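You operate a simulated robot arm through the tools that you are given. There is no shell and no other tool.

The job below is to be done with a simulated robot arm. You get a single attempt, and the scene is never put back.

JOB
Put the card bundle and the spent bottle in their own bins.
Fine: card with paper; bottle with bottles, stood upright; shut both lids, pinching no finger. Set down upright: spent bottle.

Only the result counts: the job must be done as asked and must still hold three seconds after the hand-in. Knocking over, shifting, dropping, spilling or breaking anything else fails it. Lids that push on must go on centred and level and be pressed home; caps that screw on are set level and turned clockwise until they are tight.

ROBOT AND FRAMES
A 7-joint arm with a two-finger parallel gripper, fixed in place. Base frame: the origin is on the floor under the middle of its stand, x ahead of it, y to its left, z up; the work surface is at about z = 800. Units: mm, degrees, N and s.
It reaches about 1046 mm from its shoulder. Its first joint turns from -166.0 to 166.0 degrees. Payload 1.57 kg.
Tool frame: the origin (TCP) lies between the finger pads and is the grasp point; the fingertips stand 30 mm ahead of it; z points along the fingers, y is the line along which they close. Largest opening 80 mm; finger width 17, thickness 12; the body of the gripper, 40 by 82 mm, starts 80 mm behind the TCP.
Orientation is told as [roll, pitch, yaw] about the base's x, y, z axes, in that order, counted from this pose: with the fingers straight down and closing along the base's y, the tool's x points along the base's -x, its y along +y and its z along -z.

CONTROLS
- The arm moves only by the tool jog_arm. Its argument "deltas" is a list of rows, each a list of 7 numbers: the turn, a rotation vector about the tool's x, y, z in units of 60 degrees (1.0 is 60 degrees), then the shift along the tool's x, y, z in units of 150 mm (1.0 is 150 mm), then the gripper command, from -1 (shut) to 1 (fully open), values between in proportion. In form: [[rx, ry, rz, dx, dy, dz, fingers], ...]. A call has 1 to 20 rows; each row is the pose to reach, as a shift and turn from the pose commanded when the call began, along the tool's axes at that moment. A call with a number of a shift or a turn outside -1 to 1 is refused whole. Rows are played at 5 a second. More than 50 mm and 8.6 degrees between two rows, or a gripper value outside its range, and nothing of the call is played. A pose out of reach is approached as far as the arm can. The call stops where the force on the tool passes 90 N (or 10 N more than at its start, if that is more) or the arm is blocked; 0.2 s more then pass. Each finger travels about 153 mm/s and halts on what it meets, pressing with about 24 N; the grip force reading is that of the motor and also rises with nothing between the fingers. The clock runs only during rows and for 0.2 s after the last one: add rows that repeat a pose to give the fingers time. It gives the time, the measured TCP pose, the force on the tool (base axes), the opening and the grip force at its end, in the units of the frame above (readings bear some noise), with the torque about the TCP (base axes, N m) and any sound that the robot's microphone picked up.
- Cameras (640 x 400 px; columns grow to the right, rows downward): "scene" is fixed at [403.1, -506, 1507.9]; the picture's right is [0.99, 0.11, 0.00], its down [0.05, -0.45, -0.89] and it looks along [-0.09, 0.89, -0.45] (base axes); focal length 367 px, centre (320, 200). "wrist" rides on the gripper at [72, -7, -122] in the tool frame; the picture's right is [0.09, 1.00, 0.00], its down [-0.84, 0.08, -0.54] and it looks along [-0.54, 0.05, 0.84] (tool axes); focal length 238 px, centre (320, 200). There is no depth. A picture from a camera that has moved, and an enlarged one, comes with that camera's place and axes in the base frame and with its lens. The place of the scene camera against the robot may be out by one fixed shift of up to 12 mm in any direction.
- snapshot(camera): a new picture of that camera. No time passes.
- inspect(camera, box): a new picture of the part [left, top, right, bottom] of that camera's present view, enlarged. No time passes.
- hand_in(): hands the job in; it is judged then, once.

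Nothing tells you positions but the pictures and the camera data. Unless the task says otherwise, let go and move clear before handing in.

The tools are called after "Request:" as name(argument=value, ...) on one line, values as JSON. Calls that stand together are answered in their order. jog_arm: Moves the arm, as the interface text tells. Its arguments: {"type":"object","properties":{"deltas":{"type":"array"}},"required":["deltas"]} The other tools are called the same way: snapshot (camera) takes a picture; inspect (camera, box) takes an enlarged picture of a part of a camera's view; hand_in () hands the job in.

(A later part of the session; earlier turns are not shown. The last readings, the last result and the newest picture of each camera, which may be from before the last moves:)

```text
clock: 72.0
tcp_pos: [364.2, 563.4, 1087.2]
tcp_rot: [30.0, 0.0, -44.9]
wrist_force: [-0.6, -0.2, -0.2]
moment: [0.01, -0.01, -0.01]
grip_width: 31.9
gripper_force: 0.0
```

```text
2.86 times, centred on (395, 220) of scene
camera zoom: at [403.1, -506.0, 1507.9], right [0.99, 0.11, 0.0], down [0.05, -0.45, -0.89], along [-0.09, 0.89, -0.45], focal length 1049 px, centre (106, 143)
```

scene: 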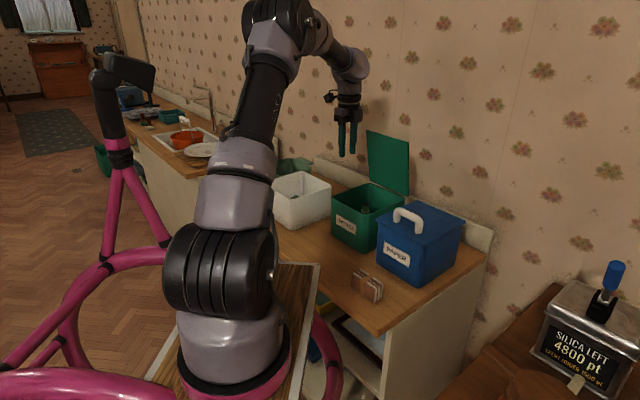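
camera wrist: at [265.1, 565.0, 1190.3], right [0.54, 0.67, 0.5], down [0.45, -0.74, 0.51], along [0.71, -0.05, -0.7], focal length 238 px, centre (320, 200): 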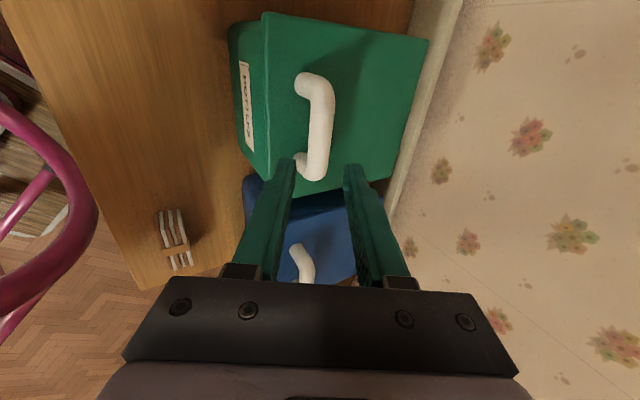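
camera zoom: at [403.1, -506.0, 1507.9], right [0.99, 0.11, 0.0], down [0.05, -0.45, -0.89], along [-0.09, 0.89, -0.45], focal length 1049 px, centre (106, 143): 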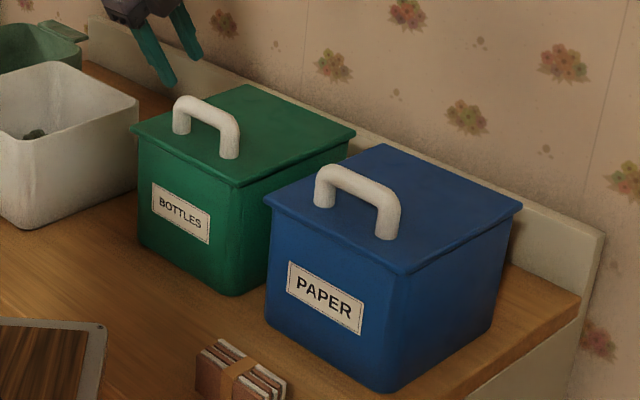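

The green bin is shut with the bottle inside. Next is the blue bin: I'll move sideways to its handle with the same tool tilt.

Request:
jog_arm(deltas=[[0, 0, 0, -0.12, 0, -0.03, -0.2], [0, 0, 0, -0.25, 0, -0.06, -0.2], [0, 0, 0, -0.37, 0, -0.06, -0.2], [0, 0, 0, -0.5, 0, -0.06, -0.2], [0, 0, 0, -0.62, 0, -0.06, -0.2], [0, 0, 0, -0.735, 0, -0.06, -0.2], [0, 0, 0, -0.735, 0, -0.06, -0.2]])

Request:
jog_arm(deltas=[[0, 0, 0, -0.12, 0, 0, -0.2], [0, 0, 0, -0.25, 0, 0, -0.2], [0, 0, 0, -0.37, 0, 0, -0.2], [0, 0, 0, -0.5, 0, 0, -0.2], [0, 0, 0, -0.62, 0, 0, -0.2], [0, 0, 0, -0.735, 0, 0, -0.2], [0, 0, 0, -0.735, 0, 0, -0.2]])

Request:
snapshot(camera="wrist")

Request:
snapshot(camera="scene")

```text
clock: 73.6
tcp_pos: [437.2, 482.7, 1095.0]
tcp_rot: [30.1, 0.1, -45.0]
wrist_force: [-1.6, -0.1, 0.2]
moment: [0.0, -0.01, 0.0]
grip_width: 31.9
gripper_force: 0.0
```

```text
clock: 75.2
tcp_pos: [517.6, 402.4, 1092.9]
tcp_rot: [30.1, -0.1, -44.9]
wrist_force: [0.7, 0.1, 0.4]
moment: [-0.04, 0.02, 0.0]
grip_width: 31.9
gripper_force: 0.2
```

```text
taken
camera wrist: at [418.5, 406.3, 1195.7], right [0.54, 0.67, 0.5], down [0.45, -0.74, 0.51], along [0.71, -0.05, -0.7], focal length 238 px, centre (320, 200)
```

wrist: 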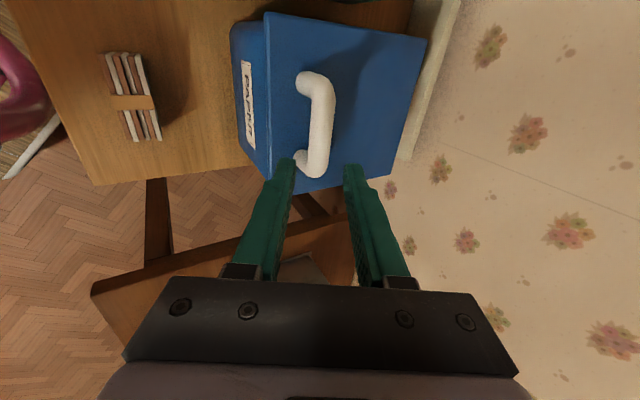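

```text
taken
```

scene: 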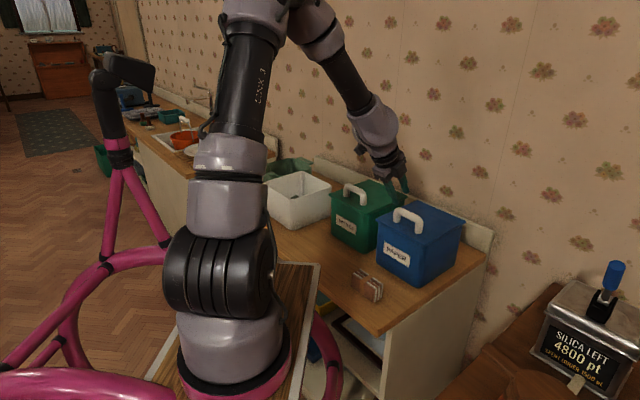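

The blue handle appears in the same relative place as the green one did. I'll zoom in for alignment.

Request:
inspect(camera="wrist", box=[260, 50, 380, 190])

```text
2.86 times, centred on (320, 120) of wrist
camera zoom: at [418.5, 406.3, 1195.7], right [0.54, 0.67, 0.5], down [0.45, -0.74, 0.51], along [0.71, -0.05, -0.7], focal length 681 px, centre (320, 429)
```

zoom: 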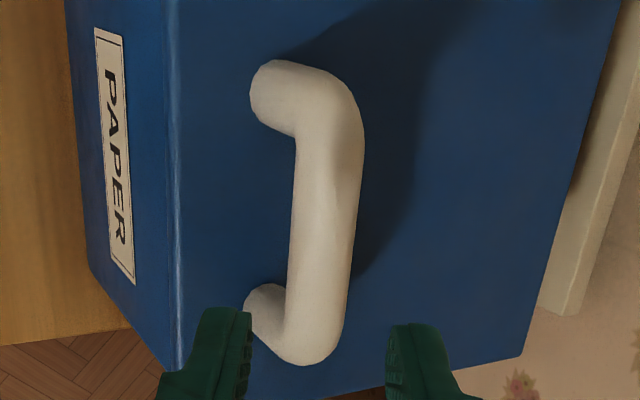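

Aligned within half a millimetre. I'll advance 65 mm and re-check.

Request:
jog_arm(deltas=[[0, 0, 0, 0, 0.002, 0.12, -0.2], [0, 0, 0, 0, 0.002, 0.24, -0.2], [0, 0, 0, 0, 0.002, 0.36, -0.2], [0, 0, 0, 0, 0.002, 0.433, -0.2], [0, 0, 0, 0, 0.002, 0.433, -0.2]])

Request:
inspect(camera="wrist", box=[240, 80, 400, 260])

Request:
inspect(camera="scene", box=[360, 160, 470, 270])

```text
clock: 76.4
tcp_pos: [540.3, 428.0, 1038.7]
tcp_rot: [30.1, -0.1, -44.9]
wrist_force: [-1.0, 0.3, 1.3]
moment: [-0.01, -0.03, -0.01]
grip_width: 32.0
gripper_force: 0.0
```

```text
2.22 times, centred on (320, 170) of wrist
camera zoom: at [442.0, 430.5, 1142.1], right [0.54, 0.67, 0.5], down [0.45, -0.74, 0.51], along [0.71, -0.05, -0.7], focal length 530 px, centre (320, 267)
```

zoom: 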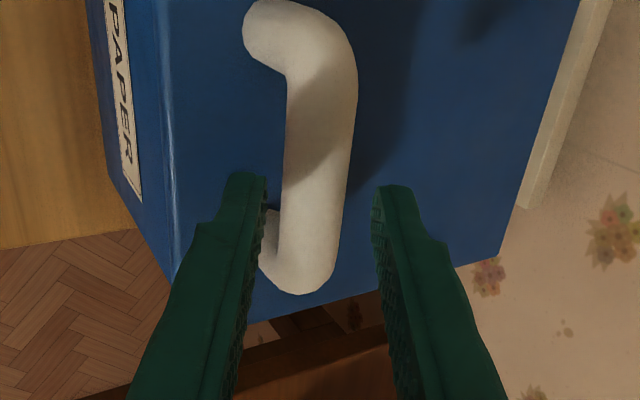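

```text
3.64 times, centred on (415, 215) of scene
camera zoom: at [403.1, -506.0, 1507.9], right [0.99, 0.11, 0.0], down [0.05, -0.45, -0.89], along [-0.09, 0.89, -0.45], focal length 1335 px, centre (-26, 146)
```

zoom: 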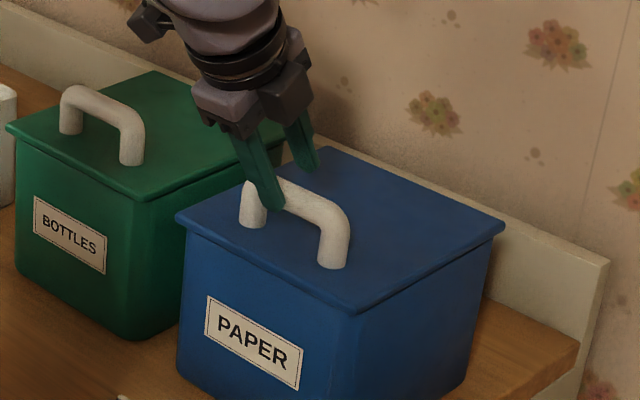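

Nearly identical to the green case; the bar is about 1 mm off. I'll correct, advance the last 37 mm and grip.

Request:
jog_arm(deltas=[[0, 0, 0, 0, -0.007, 0.06, -0.2], [0, 0, 0, 0, -0.007, 0.12, -0.2], [0, 0, 0, 0, -0.007, 0.18, -0.2], [0, 0, 0, 0, -0.007, 0.247, -0.2], [0, 0, 0, 0, -0.007, 0.247, -0.2]])

Request:
inspect(camera="wrist", box=[240, 80, 400, 260])

```text
clock: 77.6
tcp_pos: [551.7, 439.0, 1006.4]
tcp_rot: [30.1, 0.1, -44.9]
wrist_force: [-0.1, -0.1, 0.0]
moment: [0.01, 0.01, -0.01]
grip_width: 31.9
gripper_force: 0.0
```

```text
2.22 times, centred on (320, 170) of wrist
camera zoom: at [453.6, 442.9, 1108.8], right [0.54, 0.67, 0.5], down [0.45, -0.74, 0.51], along [0.71, -0.05, -0.7], focal length 530 px, centre (320, 267)
```

zoom: 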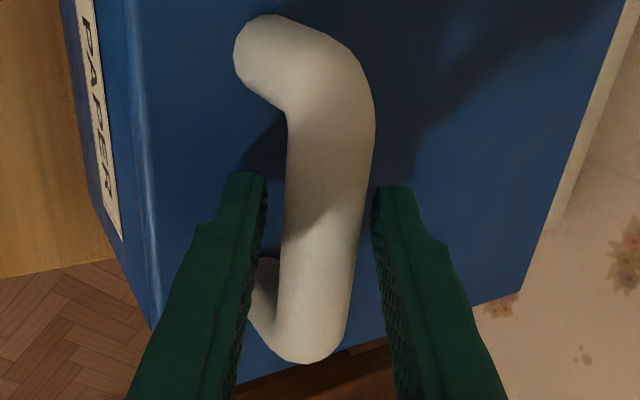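

Centred. I'll close on the blue handle bar.

Request:
jog_arm(deltas=[[0, 0, 0, 0, 0, 0, -0.4], [0, 0, 0, 0, 0, 0, -0.6], [0, 0, 0, 0, 0, 0, -0.6], [0, 0, 0, 0, 0, 0, -0.6]])

Request:
jog_arm(deltas=[[0, 0, 0, 0, 0.021, -0.02, -0.6], [0, 0, 0, 0, 0.0425, -0.04, -0.6], [0, 0, 0, 0, 0.0866, -0.078, -0.6], [0, 0, 0, 0, 0.148, -0.1245, -0.6], [0, 0, 0, 0, 0.148, -0.1245, -0.6]])

Request:
inspect(camera="scene", box=[340, 150, 480, 290])

```text
clock: 78.6
tcp_pos: [552.3, 439.3, 1007.0]
tcp_rot: [30.1, -0.1, -44.9]
wrist_force: [2.6, 2.1, 1.2]
moment: [0.02, -0.01, 0.0]
grip_width: 21.2
gripper_force: 34.6
```

```text
clock: 79.8
tcp_pos: [559.3, 447.8, 1033.4]
tcp_rot: [30.1, 0.1, -44.9]
wrist_force: [-4.7, -2.2, 0.4]
moment: [-0.05, 0.18, -0.06]
grip_width: 21.3
gripper_force: 34.7
```

```text
2.86 times, centred on (410, 220) of scene
camera zoom: at [403.1, -506.0, 1507.9], right [0.99, 0.11, 0.0], down [0.05, -0.45, -0.89], along [-0.09, 0.89, -0.45], focal length 1049 px, centre (63, 143)
```

zoom: 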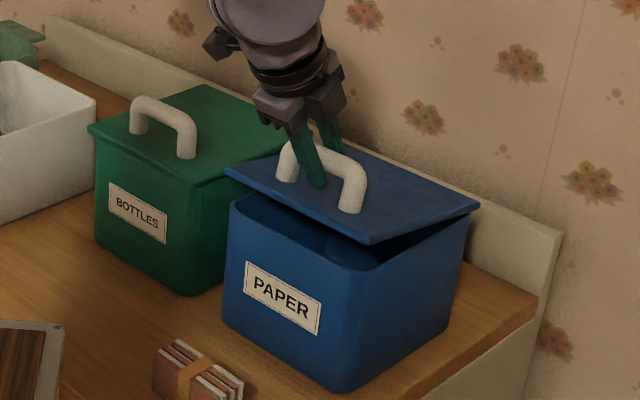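

The blue lid opens the same way. I'll swing it through to 30° and then 60°.

Request:
jog_arm(deltas=[[0, 0, 0, 0, 0.041, -0.027, -0.6], [0, 0, 0, 0, 0.082, -0.052, -0.6], [0, 0, 0, 0, 0.125, -0.075, -0.6], [0, 0, 0, 0, 0.168, -0.097, -0.6], [0, 0, 0, 0, 0.212, -0.116, -0.6], [0, 0, 0, 0, 0.257, -0.134, -0.6], [0, 0, 0, 0, 0.303, -0.149, -0.6], [0, 0, 0, 0, 0.35, -0.163, -0.6], [0, 0, 0, 0, 0.35, -0.163, -0.6]])

Request:
jog_arm(deltas=[[0, 0, 0, 0, 0.047, -0.012, -0.6], [0, 0, 0, 0, 0.094, -0.021, -0.6], [0, 0, 0, 0, 0.142, -0.029, -0.6], [0, 0, 0, 0, 0.19, -0.034, -0.6], [0, 0, 0, 0, 0.239, -0.037, -0.6], [0, 0, 0, 0, 0.288, -0.038, -0.6], [0, 0, 0, 0, 0.336, -0.037, -0.6], [0, 0, 0, 0, 0.384, -0.034, -0.6], [0, 0, 0, 0, 0.433, -0.029, -0.6], [0, 0, 0, 0, 0.481, -0.022, -0.6], [0, 0, 0, 0, 0.528, -0.012, -0.6], [0, 0, 0, 0, 0.575, 0, -0.6], [0, 0, 0, 0, 0.575, 0, -0.6]])

Request:
snapshot(camera="scene")

Request:
snapshot(camera="wrist")

```text
clock: 81.8
tcp_pos: [582.5, 469.5, 1080.3]
tcp_rot: [30.1, 0.0, -45.0]
wrist_force: [-2.6, -0.9, 0.5]
moment: [0.11, 0.26, 0.08]
grip_width: 21.4
gripper_force: 34.7
```

```text
clock: 84.6
tcp_pos: [635.8, 522.6, 1123.0]
tcp_rot: [30.1, 0.0, -45.0]
wrist_force: [-0.8, 0.9, -1.7]
moment: [-0.02, 0.0, -0.06]
grip_width: 21.5
gripper_force: 34.4
```

```text
taken
```

scene: 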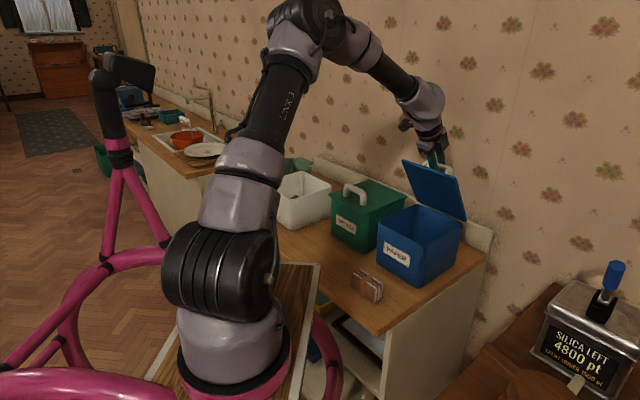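

```text
taken
camera wrist: at [537.2, 525.9, 1226.8], right [0.54, 0.67, 0.5], down [0.45, -0.74, 0.51], along [0.71, -0.05, -0.7], focal length 238 px, centre (320, 200)
```

wrist: 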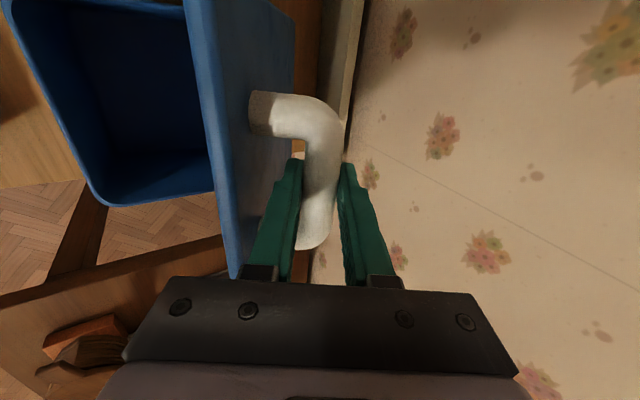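

At 60°. I'll go on to about 80°, tipping the tool back a bit more this time to keep the finger off the lid edge.

Request:
jog_arm(deltas=[[0.017, 0, 0, 0, 0.048, 0.014, -0.6], [0.033, 0, 0, 0, 0.097, 0.029, -0.6], [0.05, 0, 0, 0, 0.143, 0.047, -0.6], [0.067, 0, 0, 0, 0.189, 0.066, -0.6], [0.083, 0, 0, 0, 0.234, 0.088, -0.6], [0.1, 0, 0, 0, 0.279, 0.111, -0.6], [0.117, 0, 0, 0, 0.322, 0.136, -0.6], [0.133, 0, 0, 0, 0.365, 0.163, -0.6], [0.133, 0, 0, 0, 0.365, 0.163, -0.6]])

Request:
inspect(camera="wrist", box=[180, 60, 420, 300])

Request:
snapshot(camera="scene")

```text
clock: 86.6
tcp_pos: [677.7, 564.0, 1130.2]
tcp_rot: [22.1, 0.1, -44.9]
wrist_force: [0.6, 0.7, 1.7]
moment: [0.28, 0.19, 0.1]
grip_width: 21.2
gripper_force: 34.0
```

```text
1.67 times, centred on (300, 180) of wrist
camera zoom: at [589.5, 578.1, 1241.4], right [0.59, 0.72, 0.38], down [0.5, -0.68, 0.53], along [0.64, -0.12, -0.76], focal length 397 px, centre (353, 233)
```

zoom: 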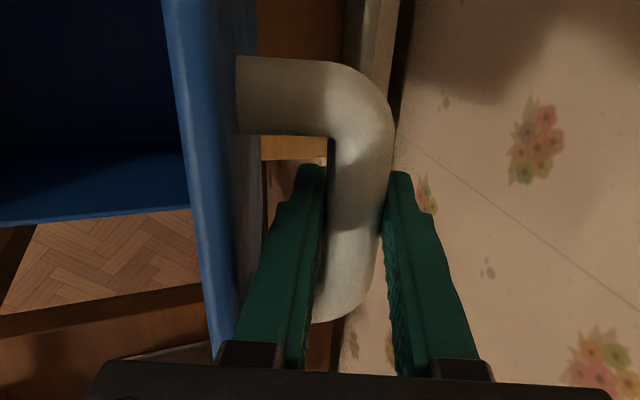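

```text
taken
```

scene: 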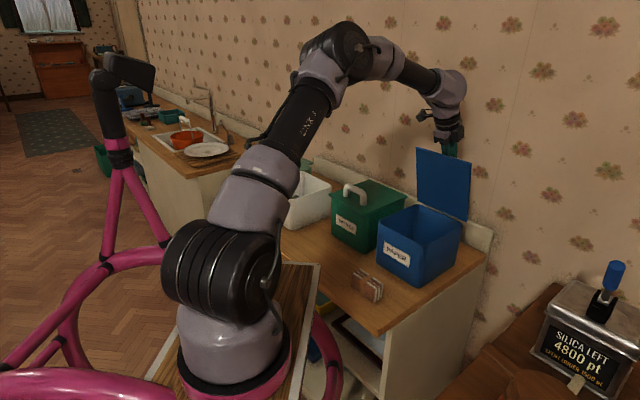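

No load at 80° and there's still reach, so I'll open it a bit further, to about 86°, for clearance.

Request:
jog_arm(deltas=[[0.025, 0, 0, 0, 0.028, 0.015, -0.6], [0.05, 0, 0, 0, 0.057, 0.03, -0.6], [0.075, 0, 0, 0, 0.085, 0.045, -0.6], [0.1, 0, 0, 0, 0.113, 0.059, -0.6], [0.1, 0, 0, 0, 0.113, 0.059, -0.6]])

Request:
jog_arm(deltas=[[0, 0, 0, 0, 0, 0, -0.45], [0, 0, 0, 0, 0, 0, -0.35], [0, 0, 0, 0, 0, 0, -0.35]])

Request:
inspect(camera="wrist", box=[180, 60, 420, 300])

```text
clock: 87.8
tcp_pos: [688.9, 576.1, 1128.7]
tcp_rot: [16.0, 0.1, -45.0]
wrist_force: [-26.9, -35.1, 6.9]
moment: [-0.2, 0.39, -0.04]
grip_width: 21.3
gripper_force: 34.7
```

```text
clock: 88.6
tcp_pos: [691.1, 577.4, 1128.0]
tcp_rot: [16.0, 0.0, -44.8]
wrist_force: [-4.8, -2.3, -3.8]
moment: [0.04, -0.02, -0.01]
grip_width: 31.0
gripper_force: 3.0
```

```text
1.67 times, centred on (300, 180) of wrist
camera zoom: at [611.2, 600.5, 1244.3], right [0.61, 0.74, 0.28], down [0.54, -0.64, 0.54], along [0.58, -0.18, -0.79], focal length 397 px, centre (353, 233)
```

zoom: 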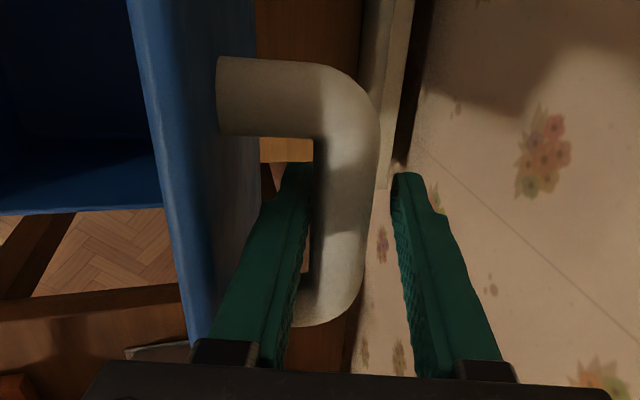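

That last push met a hard stop (about 44 N), so the lid's limit is near 83°. I'll check whether the blue bin moved or tilted.

Request:
inspect(camera="scene", box=[340, 120, 500, 300])

Request:
snapshot(camera="wrist")

```text
2.22 times, centred on (420, 210) of scene
camera zoom: at [403.1, -506.0, 1507.9], right [0.99, 0.11, 0.0], down [0.05, -0.45, -0.89], along [-0.09, 0.89, -0.45], focal length 816 px, centre (98, 178)
```

zoom: 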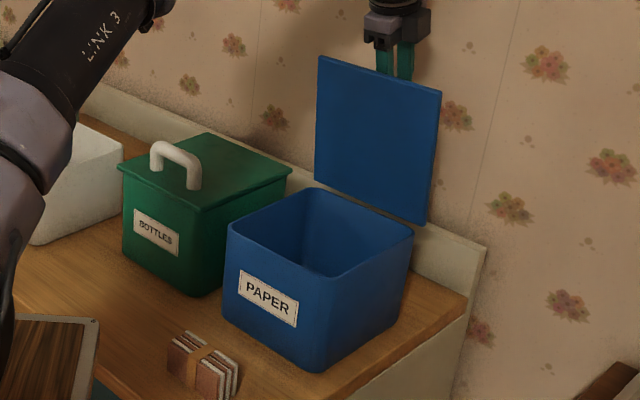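

```text
taken
camera wrist: at [611.2, 600.5, 1244.3], right [0.61, 0.74, 0.28], down [0.54, -0.64, 0.54], along [0.58, -0.18, -0.79], focal length 238 px, centre (320, 200)
```

wrist: 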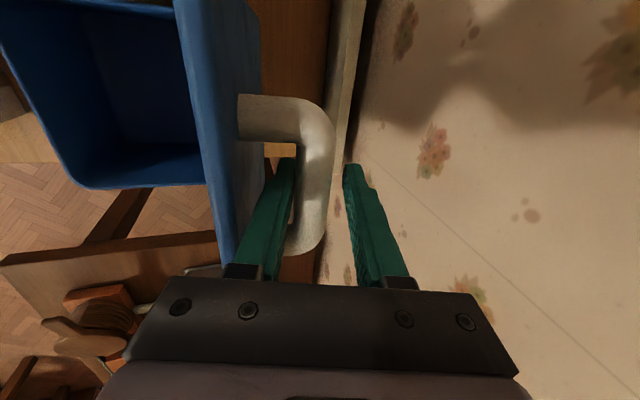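

The bin looks unmoved, but the lid is pressing the front finger with about 5 N. I'll ease the tool back slowly to let it settle without a jolt.

Request:
jog_arm(deltas=[[0, 0, 0, 0, -0.007, 0, -0.25], [0, 0, 0, 0, -0.014, 0, -0.25], [0, 0, 0, 0, -0.021, 0, -0.25], [0, 0, 0, 0, -0.028, 0, -0.25], [0, 0, 0, 0, -0.035, 0, -0.25], [0, 0, 0, 0, -0.035, 0, -0.25]])

Request:
inspect(camera="wrist", box=[180, 60, 420, 300])

Request:
inspect(camera="scene", box=[340, 120, 500, 300])

```text
clock: 90.0
tcp_pos: [687.0, 573.9, 1126.6]
tcp_rot: [16.1, 0.0, -45.0]
wrist_force: [-0.5, -0.3, 0.4]
moment: [0.0, -0.01, 0.02]
grip_width: 30.1
gripper_force: 0.0
```

```text
1.67 times, centred on (300, 180) of wrist
camera zoom: at [607.0, 596.6, 1242.7], right [0.61, 0.74, 0.28], down [0.54, -0.64, 0.54], along [0.58, -0.18, -0.79], focal length 397 px, centre (353, 233)
```

zoom: 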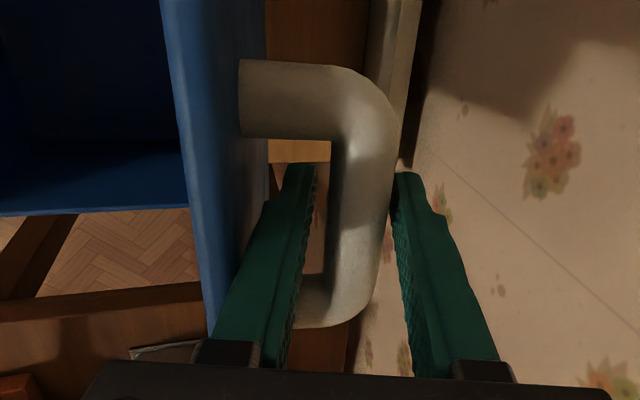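

```text
2.22 times, centred on (420, 210) of scene
camera zoom: at [403.1, -506.0, 1507.9], right [0.99, 0.11, 0.0], down [0.05, -0.45, -0.89], along [-0.09, 0.89, -0.45], focal length 816 px, centre (98, 178)
```

zoom: 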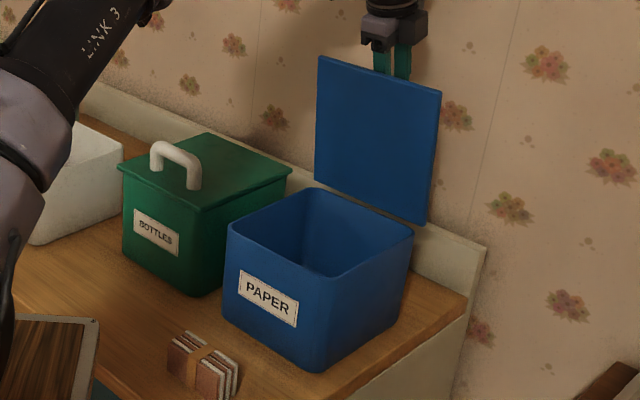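

The lid rests at about 85° with no load and the bin hasn't shifted. I'll centre the fingers around the bar and slide out.

Request:
jog_arm(deltas=[[0, 0, 0, 0, 0.01, 0, -0.275], [0, 0, 0, 0, 0.018, 0, -0.275], [0, 0, 0, 0, 0.018, -0.04, -0.275], [0, 0, 0, 0, 0.018, -0.12, -0.275], [0, 0, 0, 0, 0.018, -0.22, -0.275], [0, 0, 0, 0, 0.018, -0.32, -0.275], [0, 0, 0, 0, 0.018, -0.42, -0.275], [0, 0, 0, 0, 0.018, -0.55, -0.275], [0, 0, 0, 0, 0.018, -0.55, -0.275]])

Request:
snapshot(camera="wrist")

Request:
inspect(camera="scene", box=[340, 100, 500, 300])

```text
clock: 92.0
tcp_pos: [672.5, 559.6, 1205.8]
tcp_rot: [16.2, 0.1, -44.9]
wrist_force: [-0.5, -0.5, 0.7]
moment: [0.04, -0.02, 0.02]
grip_width: 28.9
gripper_force: 0.1
```

```text
taken
camera wrist: at [593.2, 582.5, 1321.6], right [0.61, 0.74, 0.28], down [0.54, -0.64, 0.54], along [0.58, -0.18, -0.79], focal length 238 px, centre (320, 200)
```

wrist: 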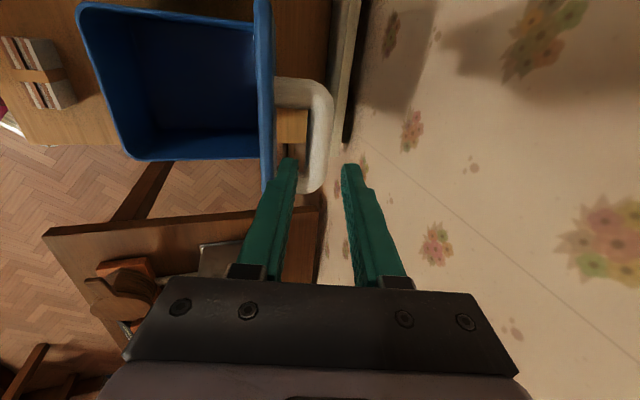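

```text
2.00 times, centred on (420, 200) of scene
camera zoom: at [403.1, -506.0, 1507.9], right [0.99, 0.11, 0.0], down [0.05, -0.45, -0.89], along [-0.09, 0.89, -0.45], focal length 734 px, centre (120, 200)
```

zoom: 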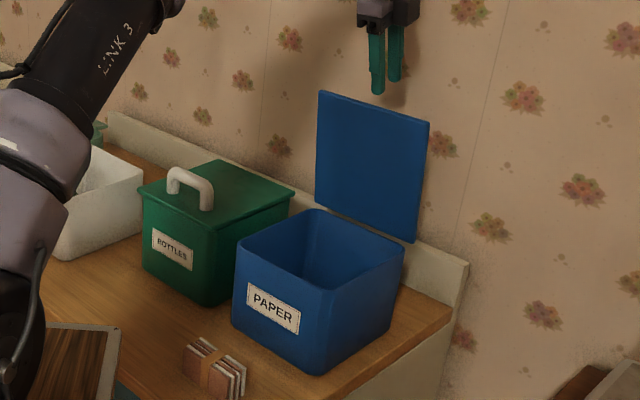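

The blue lid stays open on its own. I'll move up and back toward the card bundle, returning to vertical.

Request:
jog_arm(deltas=[[0, 0, 0, 0, 0.037, -0.128, -0.275], [0, 0, 0, 0, -0.123, -0.174, -0.275], [0.07, 0, 0, 0, -0.348, -0.238, 0], [0.15, 0, 0, 0, -0.572, -0.303, 0.4], [0.22, 0, 0, 0, -0.796, -0.367, 0.7], [0.267, 0, 0, 0, -0.924, -0.404, 0.7], [0.267, 0, 0, 0, -0.924, -0.404, 0.7]])

Request:
jog_arm(deltas=[[0, 0, 0, 0, -0.2, 0, 0.7], [0, 0, 0, 0, -0.4, 0.1, 0.7], [0, 0, 0, 0, -0.6, 0.25, 0.7], [0, 0, 0, 0, -0.8, 0.4, 0.7], [0, 0, 0, 0, -1.0, 0.6, 0.7], [0, 0, 0, 0, -1.0, 0.75, 0.7], [0, 0, 0, 0, -1.0, 0.75, 0.7]])

Request:
snapshot(camera="wrist")

Request:
snapshot(camera="scene")

```text
clock: 93.6
tcp_pos: [566.2, 451.8, 1226.3]
tcp_rot: [0.1, 0.0, -44.9]
wrist_force: [0.4, -0.2, 0.8]
moment: [-0.05, 0.04, 0.01]
grip_width: 68.1
gripper_force: 0.0
```

```text
clock: 95.2
tcp_pos: [461.1, 348.0, 1113.6]
tcp_rot: [0.1, 0.0, -44.9]
wrist_force: [0.0, 0.2, -0.2]
moment: [0.01, 0.01, 0.01]
grip_width: 67.9
gripper_force: 0.0
```

```text
taken
camera wrist: at [405.2, 393.3, 1236.5], right [0.64, 0.77, 0.0], down [0.65, -0.54, 0.54], along [0.42, -0.34, -0.84], focal length 238 px, centre (320, 200)
```

wrist: 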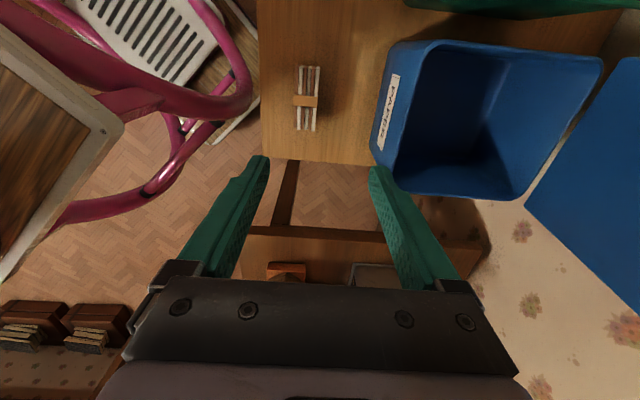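

```text
taken
```

scene: 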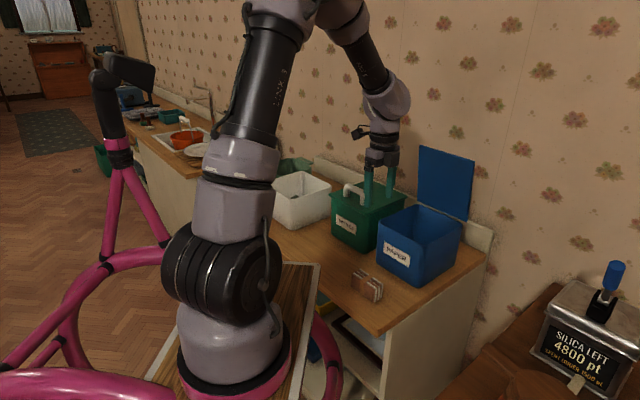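

Request:
inspect(camera="wrist", box=[275, 55, 340, 140])

```text
4.71 times, centred on (308, 98) of wrist
camera zoom: at [405.2, 393.3, 1236.5], right [0.64, 0.77, 0.0], down [0.65, -0.54, 0.54], along [0.42, -0.34, -0.84], focal length 1122 px, centre (379, 682)
```

zoom: 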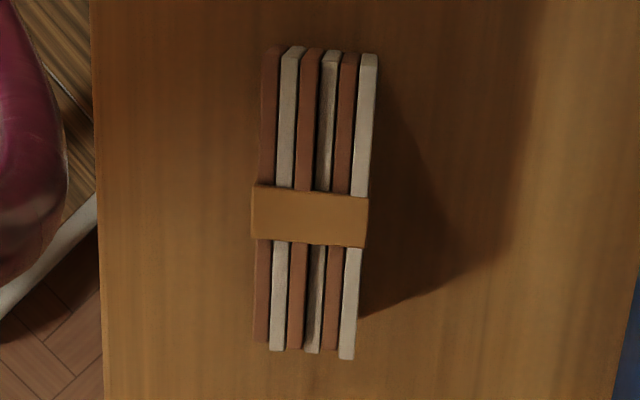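

The bundle stands on edge, its long side exactly along the tool's x axis, so the present yaw fits; it's about 38 mm thick at the band and 24 mm off in n. I'll shift over it and descend partway.

Request:
jog_arm(deltas=[[0, 0, 0, -0.003, -0.08, 0.1, 0.7], [0, 0, 0, -0.006, -0.157, 0.25, 0.7], [0, 0, 0, -0.006, -0.157, 0.4, 0.7], [0, 0, 0, -0.006, -0.157, 0.55, 0.7], [0, 0, 0, -0.006, -0.157, 0.7, 0.7], [0, 0, 0, -0.006, -0.157, 0.85, 0.7], [0, 0, 0, -0.006, -0.157, 0.98, 0.7], [0, 0, 0, -0.006, -0.157, 0.98, 0.7]])

Request:
snapshot(camera="wrist")

Request:
inspect(camera="scene", box=[320, 180, 430, 320])

```text
clock: 97.0
tcp_pos: [445.6, 333.6, 964.8]
tcp_rot: [0.1, -0.1, -45.0]
wrist_force: [0.8, -1.1, 0.3]
moment: [-0.02, -0.03, -0.01]
grip_width: 68.0
gripper_force: 0.1
```

```text
taken
camera wrist: at [389.9, 377.3, 1088.2], right [0.64, 0.77, 0.0], down [0.65, -0.54, 0.54], along [0.42, -0.34, -0.84], focal length 238 px, centre (320, 200)
```

wrist: 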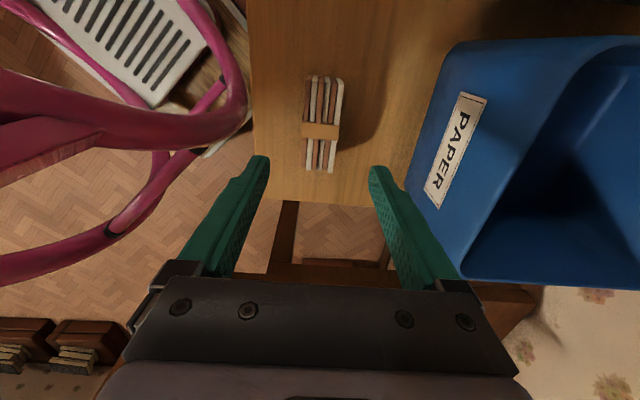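

```text
2.86 times, centred on (375, 250) of scene
camera zoom: at [403.1, -506.0, 1507.9], right [0.99, 0.11, 0.0], down [0.05, -0.45, -0.89], along [-0.09, 0.89, -0.45], focal length 1049 px, centre (163, 57)
```

zoom: 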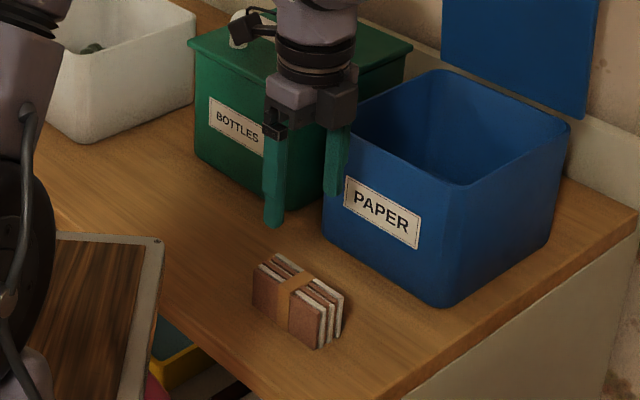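

Centred on the bundle. I'll descend to grasp height with the tips just above the counter.

Request:
jog_arm(deltas=[[0, 0, 0, 0, 0, 0.2, 0.7], [0, 0, 0, 0, 0, 0.4, 0.7], [0, 0, 0, 0, 0, 0.6, 0.7], [0, 0, 0, 0, 0, 0.75, 0.7], [0, 0, 0, 0, 0, 0.84, 0.7], [0, 0, 0, 0, 0, 0.84, 0.7]])

Request:
snapshot(camera="wrist")

Request:
inspect(camera="scene", box=[320, 210, 420, 320])

```text
clock: 98.4
tcp_pos: [445.4, 331.9, 839.8]
tcp_rot: [0.1, 0.0, -44.9]
wrist_force: [0.2, -0.7, -0.7]
moment: [-0.01, 0.0, -0.01]
grip_width: 67.8
gripper_force: 0.1
```

```text
taken
camera wrist: at [389.9, 377.4, 962.8], right [0.64, 0.77, 0.0], down [0.65, -0.54, 0.54], along [0.42, -0.34, -0.84], focal length 238 px, centre (320, 200)
```

wrist: 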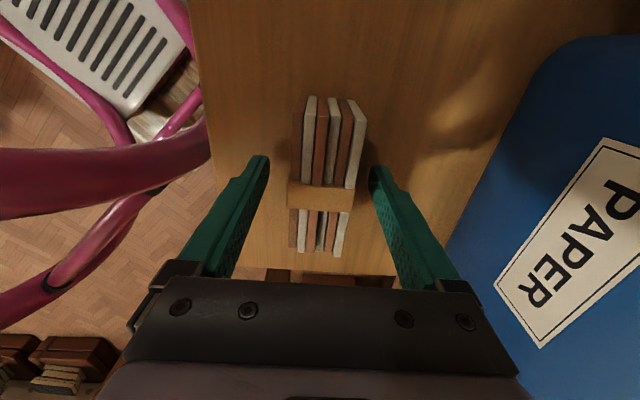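

```text
3.64 times, centred on (370, 265) of scene
camera zoom: at [403.1, -506.0, 1507.9], right [0.99, 0.11, 0.0], down [0.05, -0.45, -0.89], along [-0.09, 0.89, -0.45], focal length 1335 px, centre (138, -36)
```

zoom: 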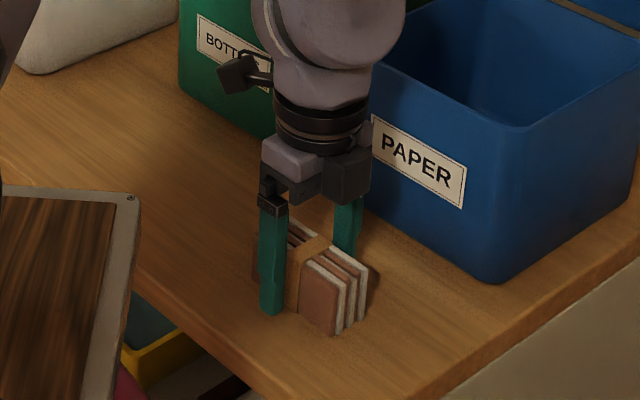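

The fingers straddle the bundle at its band. I'll close.

Request:
jog_arm(deltas=[[0, 0, 0, 0, 0, 0, 0.4], [0, 0, 0, 0, 0, 0, 0.2], [0, 0, 0, 0, 0, 0, 0.05], [0, 0, 0, 0, 0, 0, -0.1], [0, 0, 0, 0, 0, 0, -0.4], [0, 0, 0, 0, 0, 0, -0.6], [0, 0, 0, 0, 0, 0, -0.6]])

Request:
snapshot(camera="wrist")

```text
clock: 100.0
tcp_pos: [445.7, 331.9, 840.2]
tcp_rot: [0.1, 0.0, -44.9]
wrist_force: [-0.9, 0.9, -0.3]
moment: [-0.05, -0.04, -0.01]
grip_width: 35.6
gripper_force: 24.5
```

```text
taken
camera wrist: at [390.0, 377.4, 962.9], right [0.64, 0.77, 0.0], down [0.65, -0.54, 0.54], along [0.42, -0.34, -0.84], focal length 238 px, centre (320, 200)
```

wrist: 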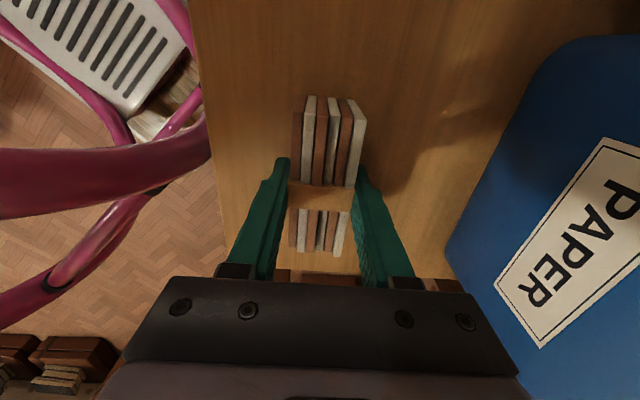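

Gripped at 35.6 mm. I'll lift the bundle straight up above the rim height.

Request:
jog_arm(deltas=[[0, 0, 0, 0, 0, -0.05, -0.6], [0, 0, 0, 0, 0, -0.15, -0.6], [0, 0, 0, 0, 0, -0.3, -0.6], [0, 0, 0, 0, 0, -0.45, -0.6], [0, 0, 0, 0, 0, -0.6, -0.6], [0, 0, 0, 0, 0, -0.75, -0.6], [0, 0, 0, 0, 0, -0.9, -0.6], [0, 0, 0, 0, 0, -1.0, -0.6], [0, 0, 0, 0, 0, -1.0, -0.6]])

Request:
jog_arm(deltas=[[0, 0, 0, 0, 0, -0.1, -0.6], [0, 0, 0, 0, 0, -0.25, -0.6], [0, 0, 0, 0, 0, -0.37, -0.6], [0, 0, 0, 0, 0, -0.37, -0.6]])

Request:
snapshot(camera="wrist")

Request:
snapshot(camera="scene")

```text
clock: 102.0
tcp_pos: [445.0, 331.5, 990.3]
tcp_rot: [0.1, 0.0, -44.9]
wrist_force: [0.0, 0.1, -0.4]
moment: [0.01, 0.02, -0.04]
grip_width: 35.3
gripper_force: 23.9
```

```text
clock: 103.0
tcp_pos: [445.7, 330.4, 1045.4]
tcp_rot: [0.2, -0.1, -44.9]
wrist_force: [0.6, 0.1, -1.0]
moment: [0.0, -0.04, -0.02]
grip_width: 35.2
gripper_force: 23.5
```

```text
taken
camera wrist: at [389.7, 376.6, 1168.5], right [0.64, 0.77, 0.0], down [0.65, -0.54, 0.54], along [0.42, -0.34, -0.84], focal length 238 px, centre (320, 200)
```

wrist: 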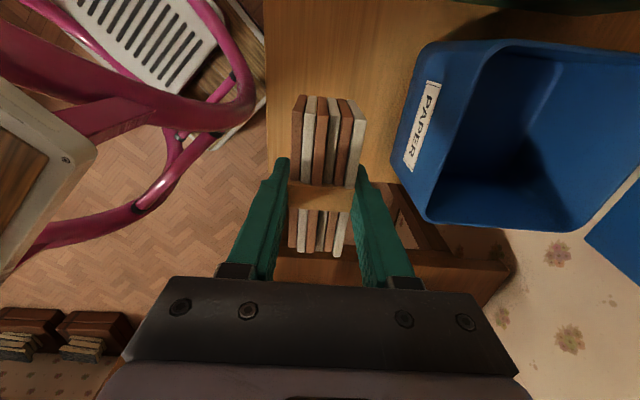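

```text
taken
```

scene: 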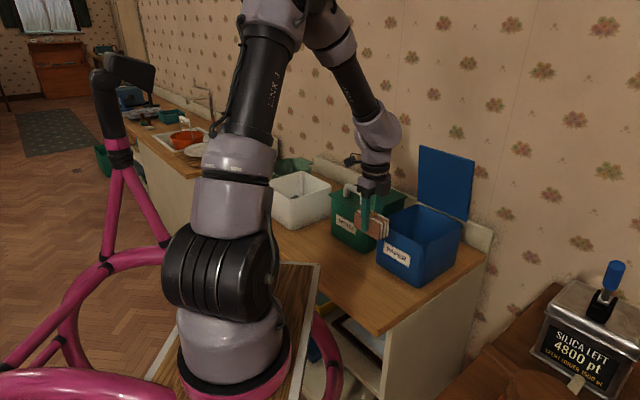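

The bundle is held level. I'll carry it over the open blue bin, a little off-centre so the wrist camera stays clear of the rim.

Request:
jog_arm(deltas=[[0, 0, 0, 0, 0.1, 0, -0.6], [0, 0, 0, 0, 0.25, 0, -0.6], [0, 0, 0, 0, 0.4, 0, -0.6], [0, 0, 0, -0.02, 0.55, 0, -0.6], [0, 0, 0, -0.04, 0.72, 0, -0.6], [0, 0, 0, -0.04, 0.72, 0, -0.6]])

Request:
jog_arm(deltas=[[0, 0, 0, -0.01, 0.1, 0, -0.6], [0, 0, 0, -0.02, 0.25, 0, -0.6], [0, 0, 0, -0.03, 0.4, 0, -0.6], [0, 0, 0, -0.04, 0.55, 0, -0.6], [0, 0, 0, -0.04, 0.72, 0, -0.6], [0, 0, 0, -0.04, 0.72, 0, -0.6]])

Request:
snapshot(camera="wrist")

Request:
snapshot(camera="scene")

```text
clock: 104.4
tcp_pos: [526.1, 404.4, 1046.2]
tcp_rot: [0.2, 0.0, -44.8]
wrist_force: [-0.1, 0.0, 0.0]
moment: [0.02, 0.0, 0.05]
grip_width: 35.3
gripper_force: 24.2
```

```text
clock: 105.8
tcp_pos: [606.9, 474.8, 1045.8]
tcp_rot: [0.0, -0.1, -44.8]
wrist_force: [-0.9, 0.0, -0.4]
moment: [0.01, 0.0, -0.02]
grip_width: 35.3
gripper_force: 24.3
```

```text
taken
camera wrist: at [550.9, 520.4, 1168.3], right [0.64, 0.77, 0.0], down [0.65, -0.54, 0.54], along [0.42, -0.34, -0.84], focal length 238 px, centre (320, 200)
```

wrist: 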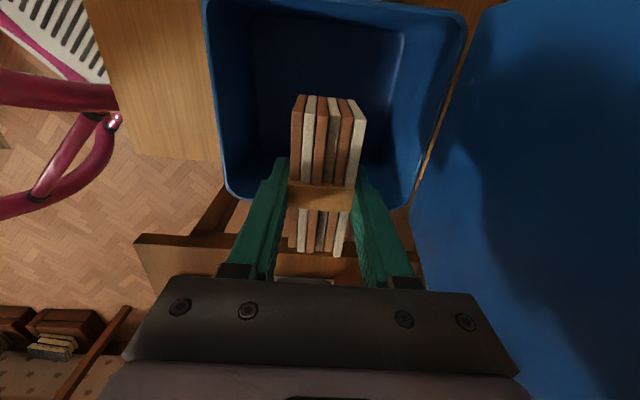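

```text
taken
```

scene: 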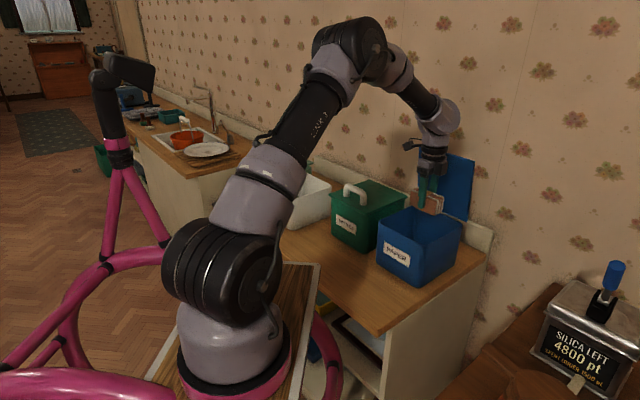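

The bundle is over the blue bin. I'll zoom in to check how much room the bin floor leaves at its ends.

Request:
inspect(camera="wrist", box=[190, 0, 480, 220])

Request:
inspect(camera="scene", box=[370, 130, 480, 290])

```text
1.82 times, centred on (335, 110) of wrist
camera zoom: at [550.9, 520.4, 1168.3], right [0.64, 0.77, 0.0], down [0.65, -0.54, 0.54], along [0.42, -0.34, -0.84], focal length 433 px, centre (293, 364)
```

zoom: 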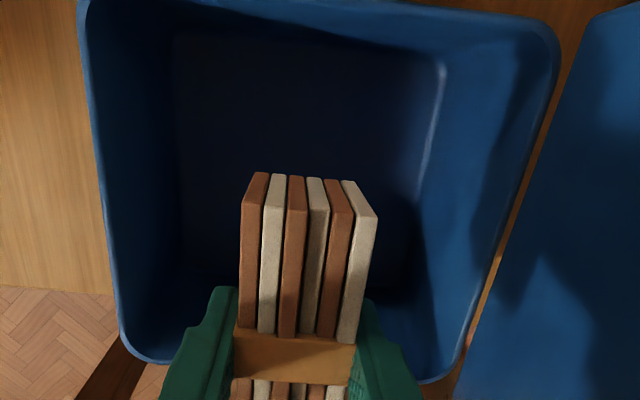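

```text
2.50 times, centred on (425, 210) of scene
camera zoom: at [403.1, -506.0, 1507.9], right [0.99, 0.11, 0.0], down [0.05, -0.45, -0.89], along [-0.09, 0.89, -0.45], focal length 918 px, centre (58, 175)
```

zoom: 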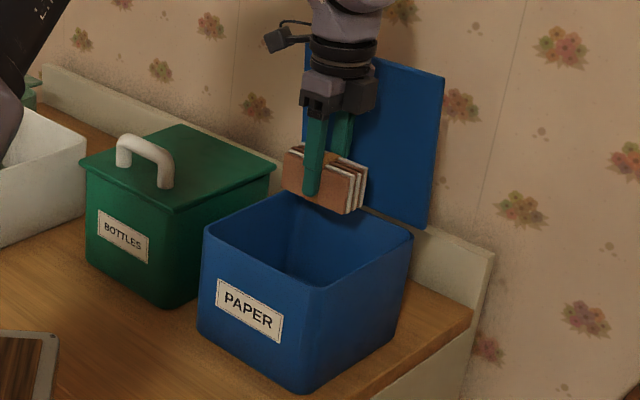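

The bin walls are straight and there's about 30 mm spare at the bundle's end. I'll lower it in stages.

Request:
jog_arm(deltas=[[0, 0, 0, 0, 0, 0.1, -0.6], [0, 0, 0, 0, 0, 0.25, -0.6], [0, 0, 0, 0, 0, 0.4, -0.6], [0, 0, 0, 0, 0, 0.55, -0.6], [0, 0, 0, 0, 0, 0.7, -0.6], [0, 0, 0, 0, 0, 0.85, -0.6], [0, 0, 0, 0, 0, 1.0, -0.6], [0, 0, 0, 0, 0, 1.0, -0.6]])

Request:
jog_arm(deltas=[[0, 0, 0, 0, 0, 0.06, -0.6], [0, 0, 0, 0, 0, 0.12, -0.6], [0, 0, 0, 0, 0, 0.18, -0.6], [0, 0, 0, 0, 0, 0.23, -0.6], [0, 0, 0, 0, 0, 0.23, -0.6]])

Request:
snapshot(camera="wrist")

Request:
inspect(camera="scene", box=[370, 130, 480, 290])

```text
clock: 107.6
tcp_pos: [606.5, 475.5, 896.9]
tcp_rot: [0.1, 0.1, -44.9]
wrist_force: [-0.4, 0.9, -1.1]
moment: [0.01, -0.03, 0.02]
grip_width: 35.1
gripper_force: 24.3
```

```text
clock: 108.8
tcp_pos: [605.7, 475.1, 862.8]
tcp_rot: [0.1, 0.0, -44.9]
wrist_force: [0.4, 0.3, -1.1]
moment: [0.0, -0.03, 0.0]
grip_width: 35.4
gripper_force: 23.6
```

```text
taken
camera wrist: at [550.0, 520.6, 984.7], right [0.64, 0.77, 0.0], down [0.65, -0.54, 0.54], along [0.42, -0.34, -0.84], focal length 238 px, centre (320, 200)
```

wrist: 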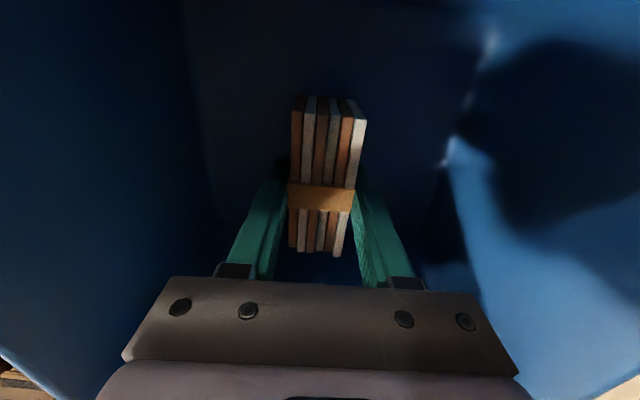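

```text
2.50 times, centred on (425, 210) of scene
camera zoom: at [403.1, -506.0, 1507.9], right [0.99, 0.11, 0.0], down [0.05, -0.45, -0.89], along [-0.09, 0.89, -0.45], focal length 918 px, centre (58, 175)
```

zoom: 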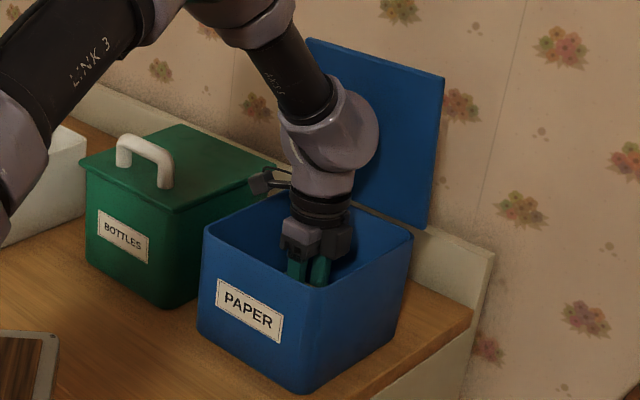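

About 15 mm to go to the floor by my estimate. I'll lower in small steps.

Request:
jog_arm(deltas=[[0, 0, 0, 0, 0, 0.02, -0.6], [0, 0, 0, 0, 0, 0.04, -0.6], [0, 0, 0, 0, 0, 0.06, -0.6], [0, 0, 0, 0, 0, 0.075, -0.6], [0, 0, 0, 0, 0, 0.075, -0.6]])

Request:
jog_arm(deltas=[[0, 0, 0, 0, 0, 0.007, -0.6], [0, 0, 0, 0, 0, 0.014, -0.6], [0, 0, 0, 0, 0, 0.02, -0.6], [0, 0, 0, 0, 0, 0.02, -0.6]])

```text
clock: 110.0
tcp_pos: [605.1, 474.8, 849.1]
tcp_rot: [0.0, -0.1, -44.8]
wrist_force: [0.3, 0.0, 0.1]
moment: [0.01, 0.01, 0.03]
grip_width: 35.3
gripper_force: 23.7
```

```text
clock: 111.0
tcp_pos: [605.5, 475.4, 847.8]
tcp_rot: [0.0, 0.0, -44.9]
wrist_force: [-0.8, -0.7, 2.7]
moment: [-0.1, 0.03, -0.03]
grip_width: 35.4
gripper_force: 23.9
```

Touch at about 3 N: the bundle is on the floor. I'll open the fingers evenly and rise out.

Request:
jog_arm(deltas=[[0, 0, 0, 0, 0, 0, -0.05], [0, 0, 0, 0, 0, 0, 0.1], [0, 0, 0, 0, 0, 0, 0.3], [0, 0, 0, 0, 0, 0, 0.45], [0, 0, 0, 0, 0, 0, 0.45]])

Request:
snapshot(camera="wrist")

Request:
jog_arm(deltas=[[0, 0, 0, 0, 0, -0.05, 0.45], [0, 0, 0, 0, 0, -0.2, 0.45], [0, 0, 0, 0, 0, -0.4, 0.45], [0, 0, 0, 0, 0, -0.6, 0.45], [0, 0, 0, 0, 0, -0.8, 0.45], [0, 0, 0, 0, 0, -1.0, 0.45], [0, 0, 0, 0, 0, -1.0, 0.45]])

Request:
snapshot(camera="wrist")

```text
clock: 112.2
tcp_pos: [606.4, 476.3, 847.4]
tcp_rot: [0.0, 0.0, -44.9]
wrist_force: [0.4, -0.3, -0.5]
moment: [-0.02, 0.02, 0.03]
grip_width: 58.0
gripper_force: 0.1
```

```text
taken
camera wrist: at [549.7, 520.9, 970.7], right [0.64, 0.77, 0.0], down [0.65, -0.54, 0.54], along [0.42, -0.34, -0.84], focal length 238 px, centre (320, 200)
```

wrist: 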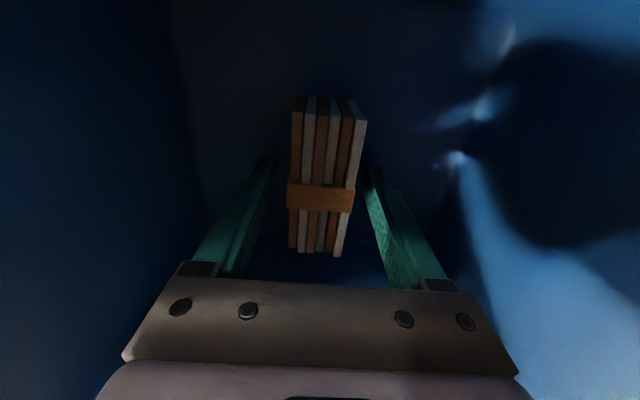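

```text
clock: 113.8
tcp_pos: [606.2, 474.8, 998.9]
tcp_rot: [0.1, 0.0, -44.9]
wrist_force: [0.6, 0.5, -0.1]
moment: [-0.02, 0.0, -0.01]
grip_width: 58.0
gripper_force: 0.0
```

```text
taken
camera wrist: at [550.7, 520.7, 1121.1], right [0.64, 0.77, 0.0], down [0.65, -0.54, 0.54], along [0.42, -0.34, -0.84], focal length 238 px, centre (320, 200)
```

wrist: 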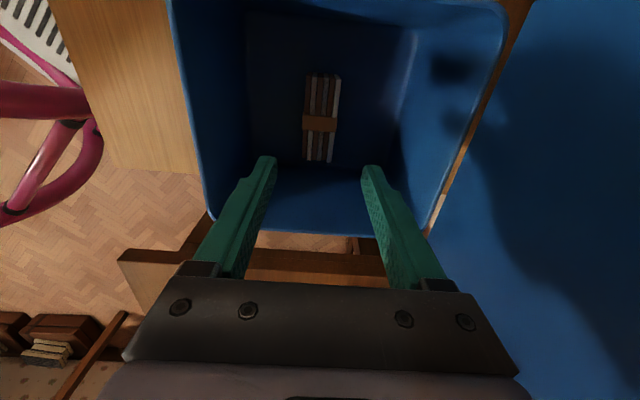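

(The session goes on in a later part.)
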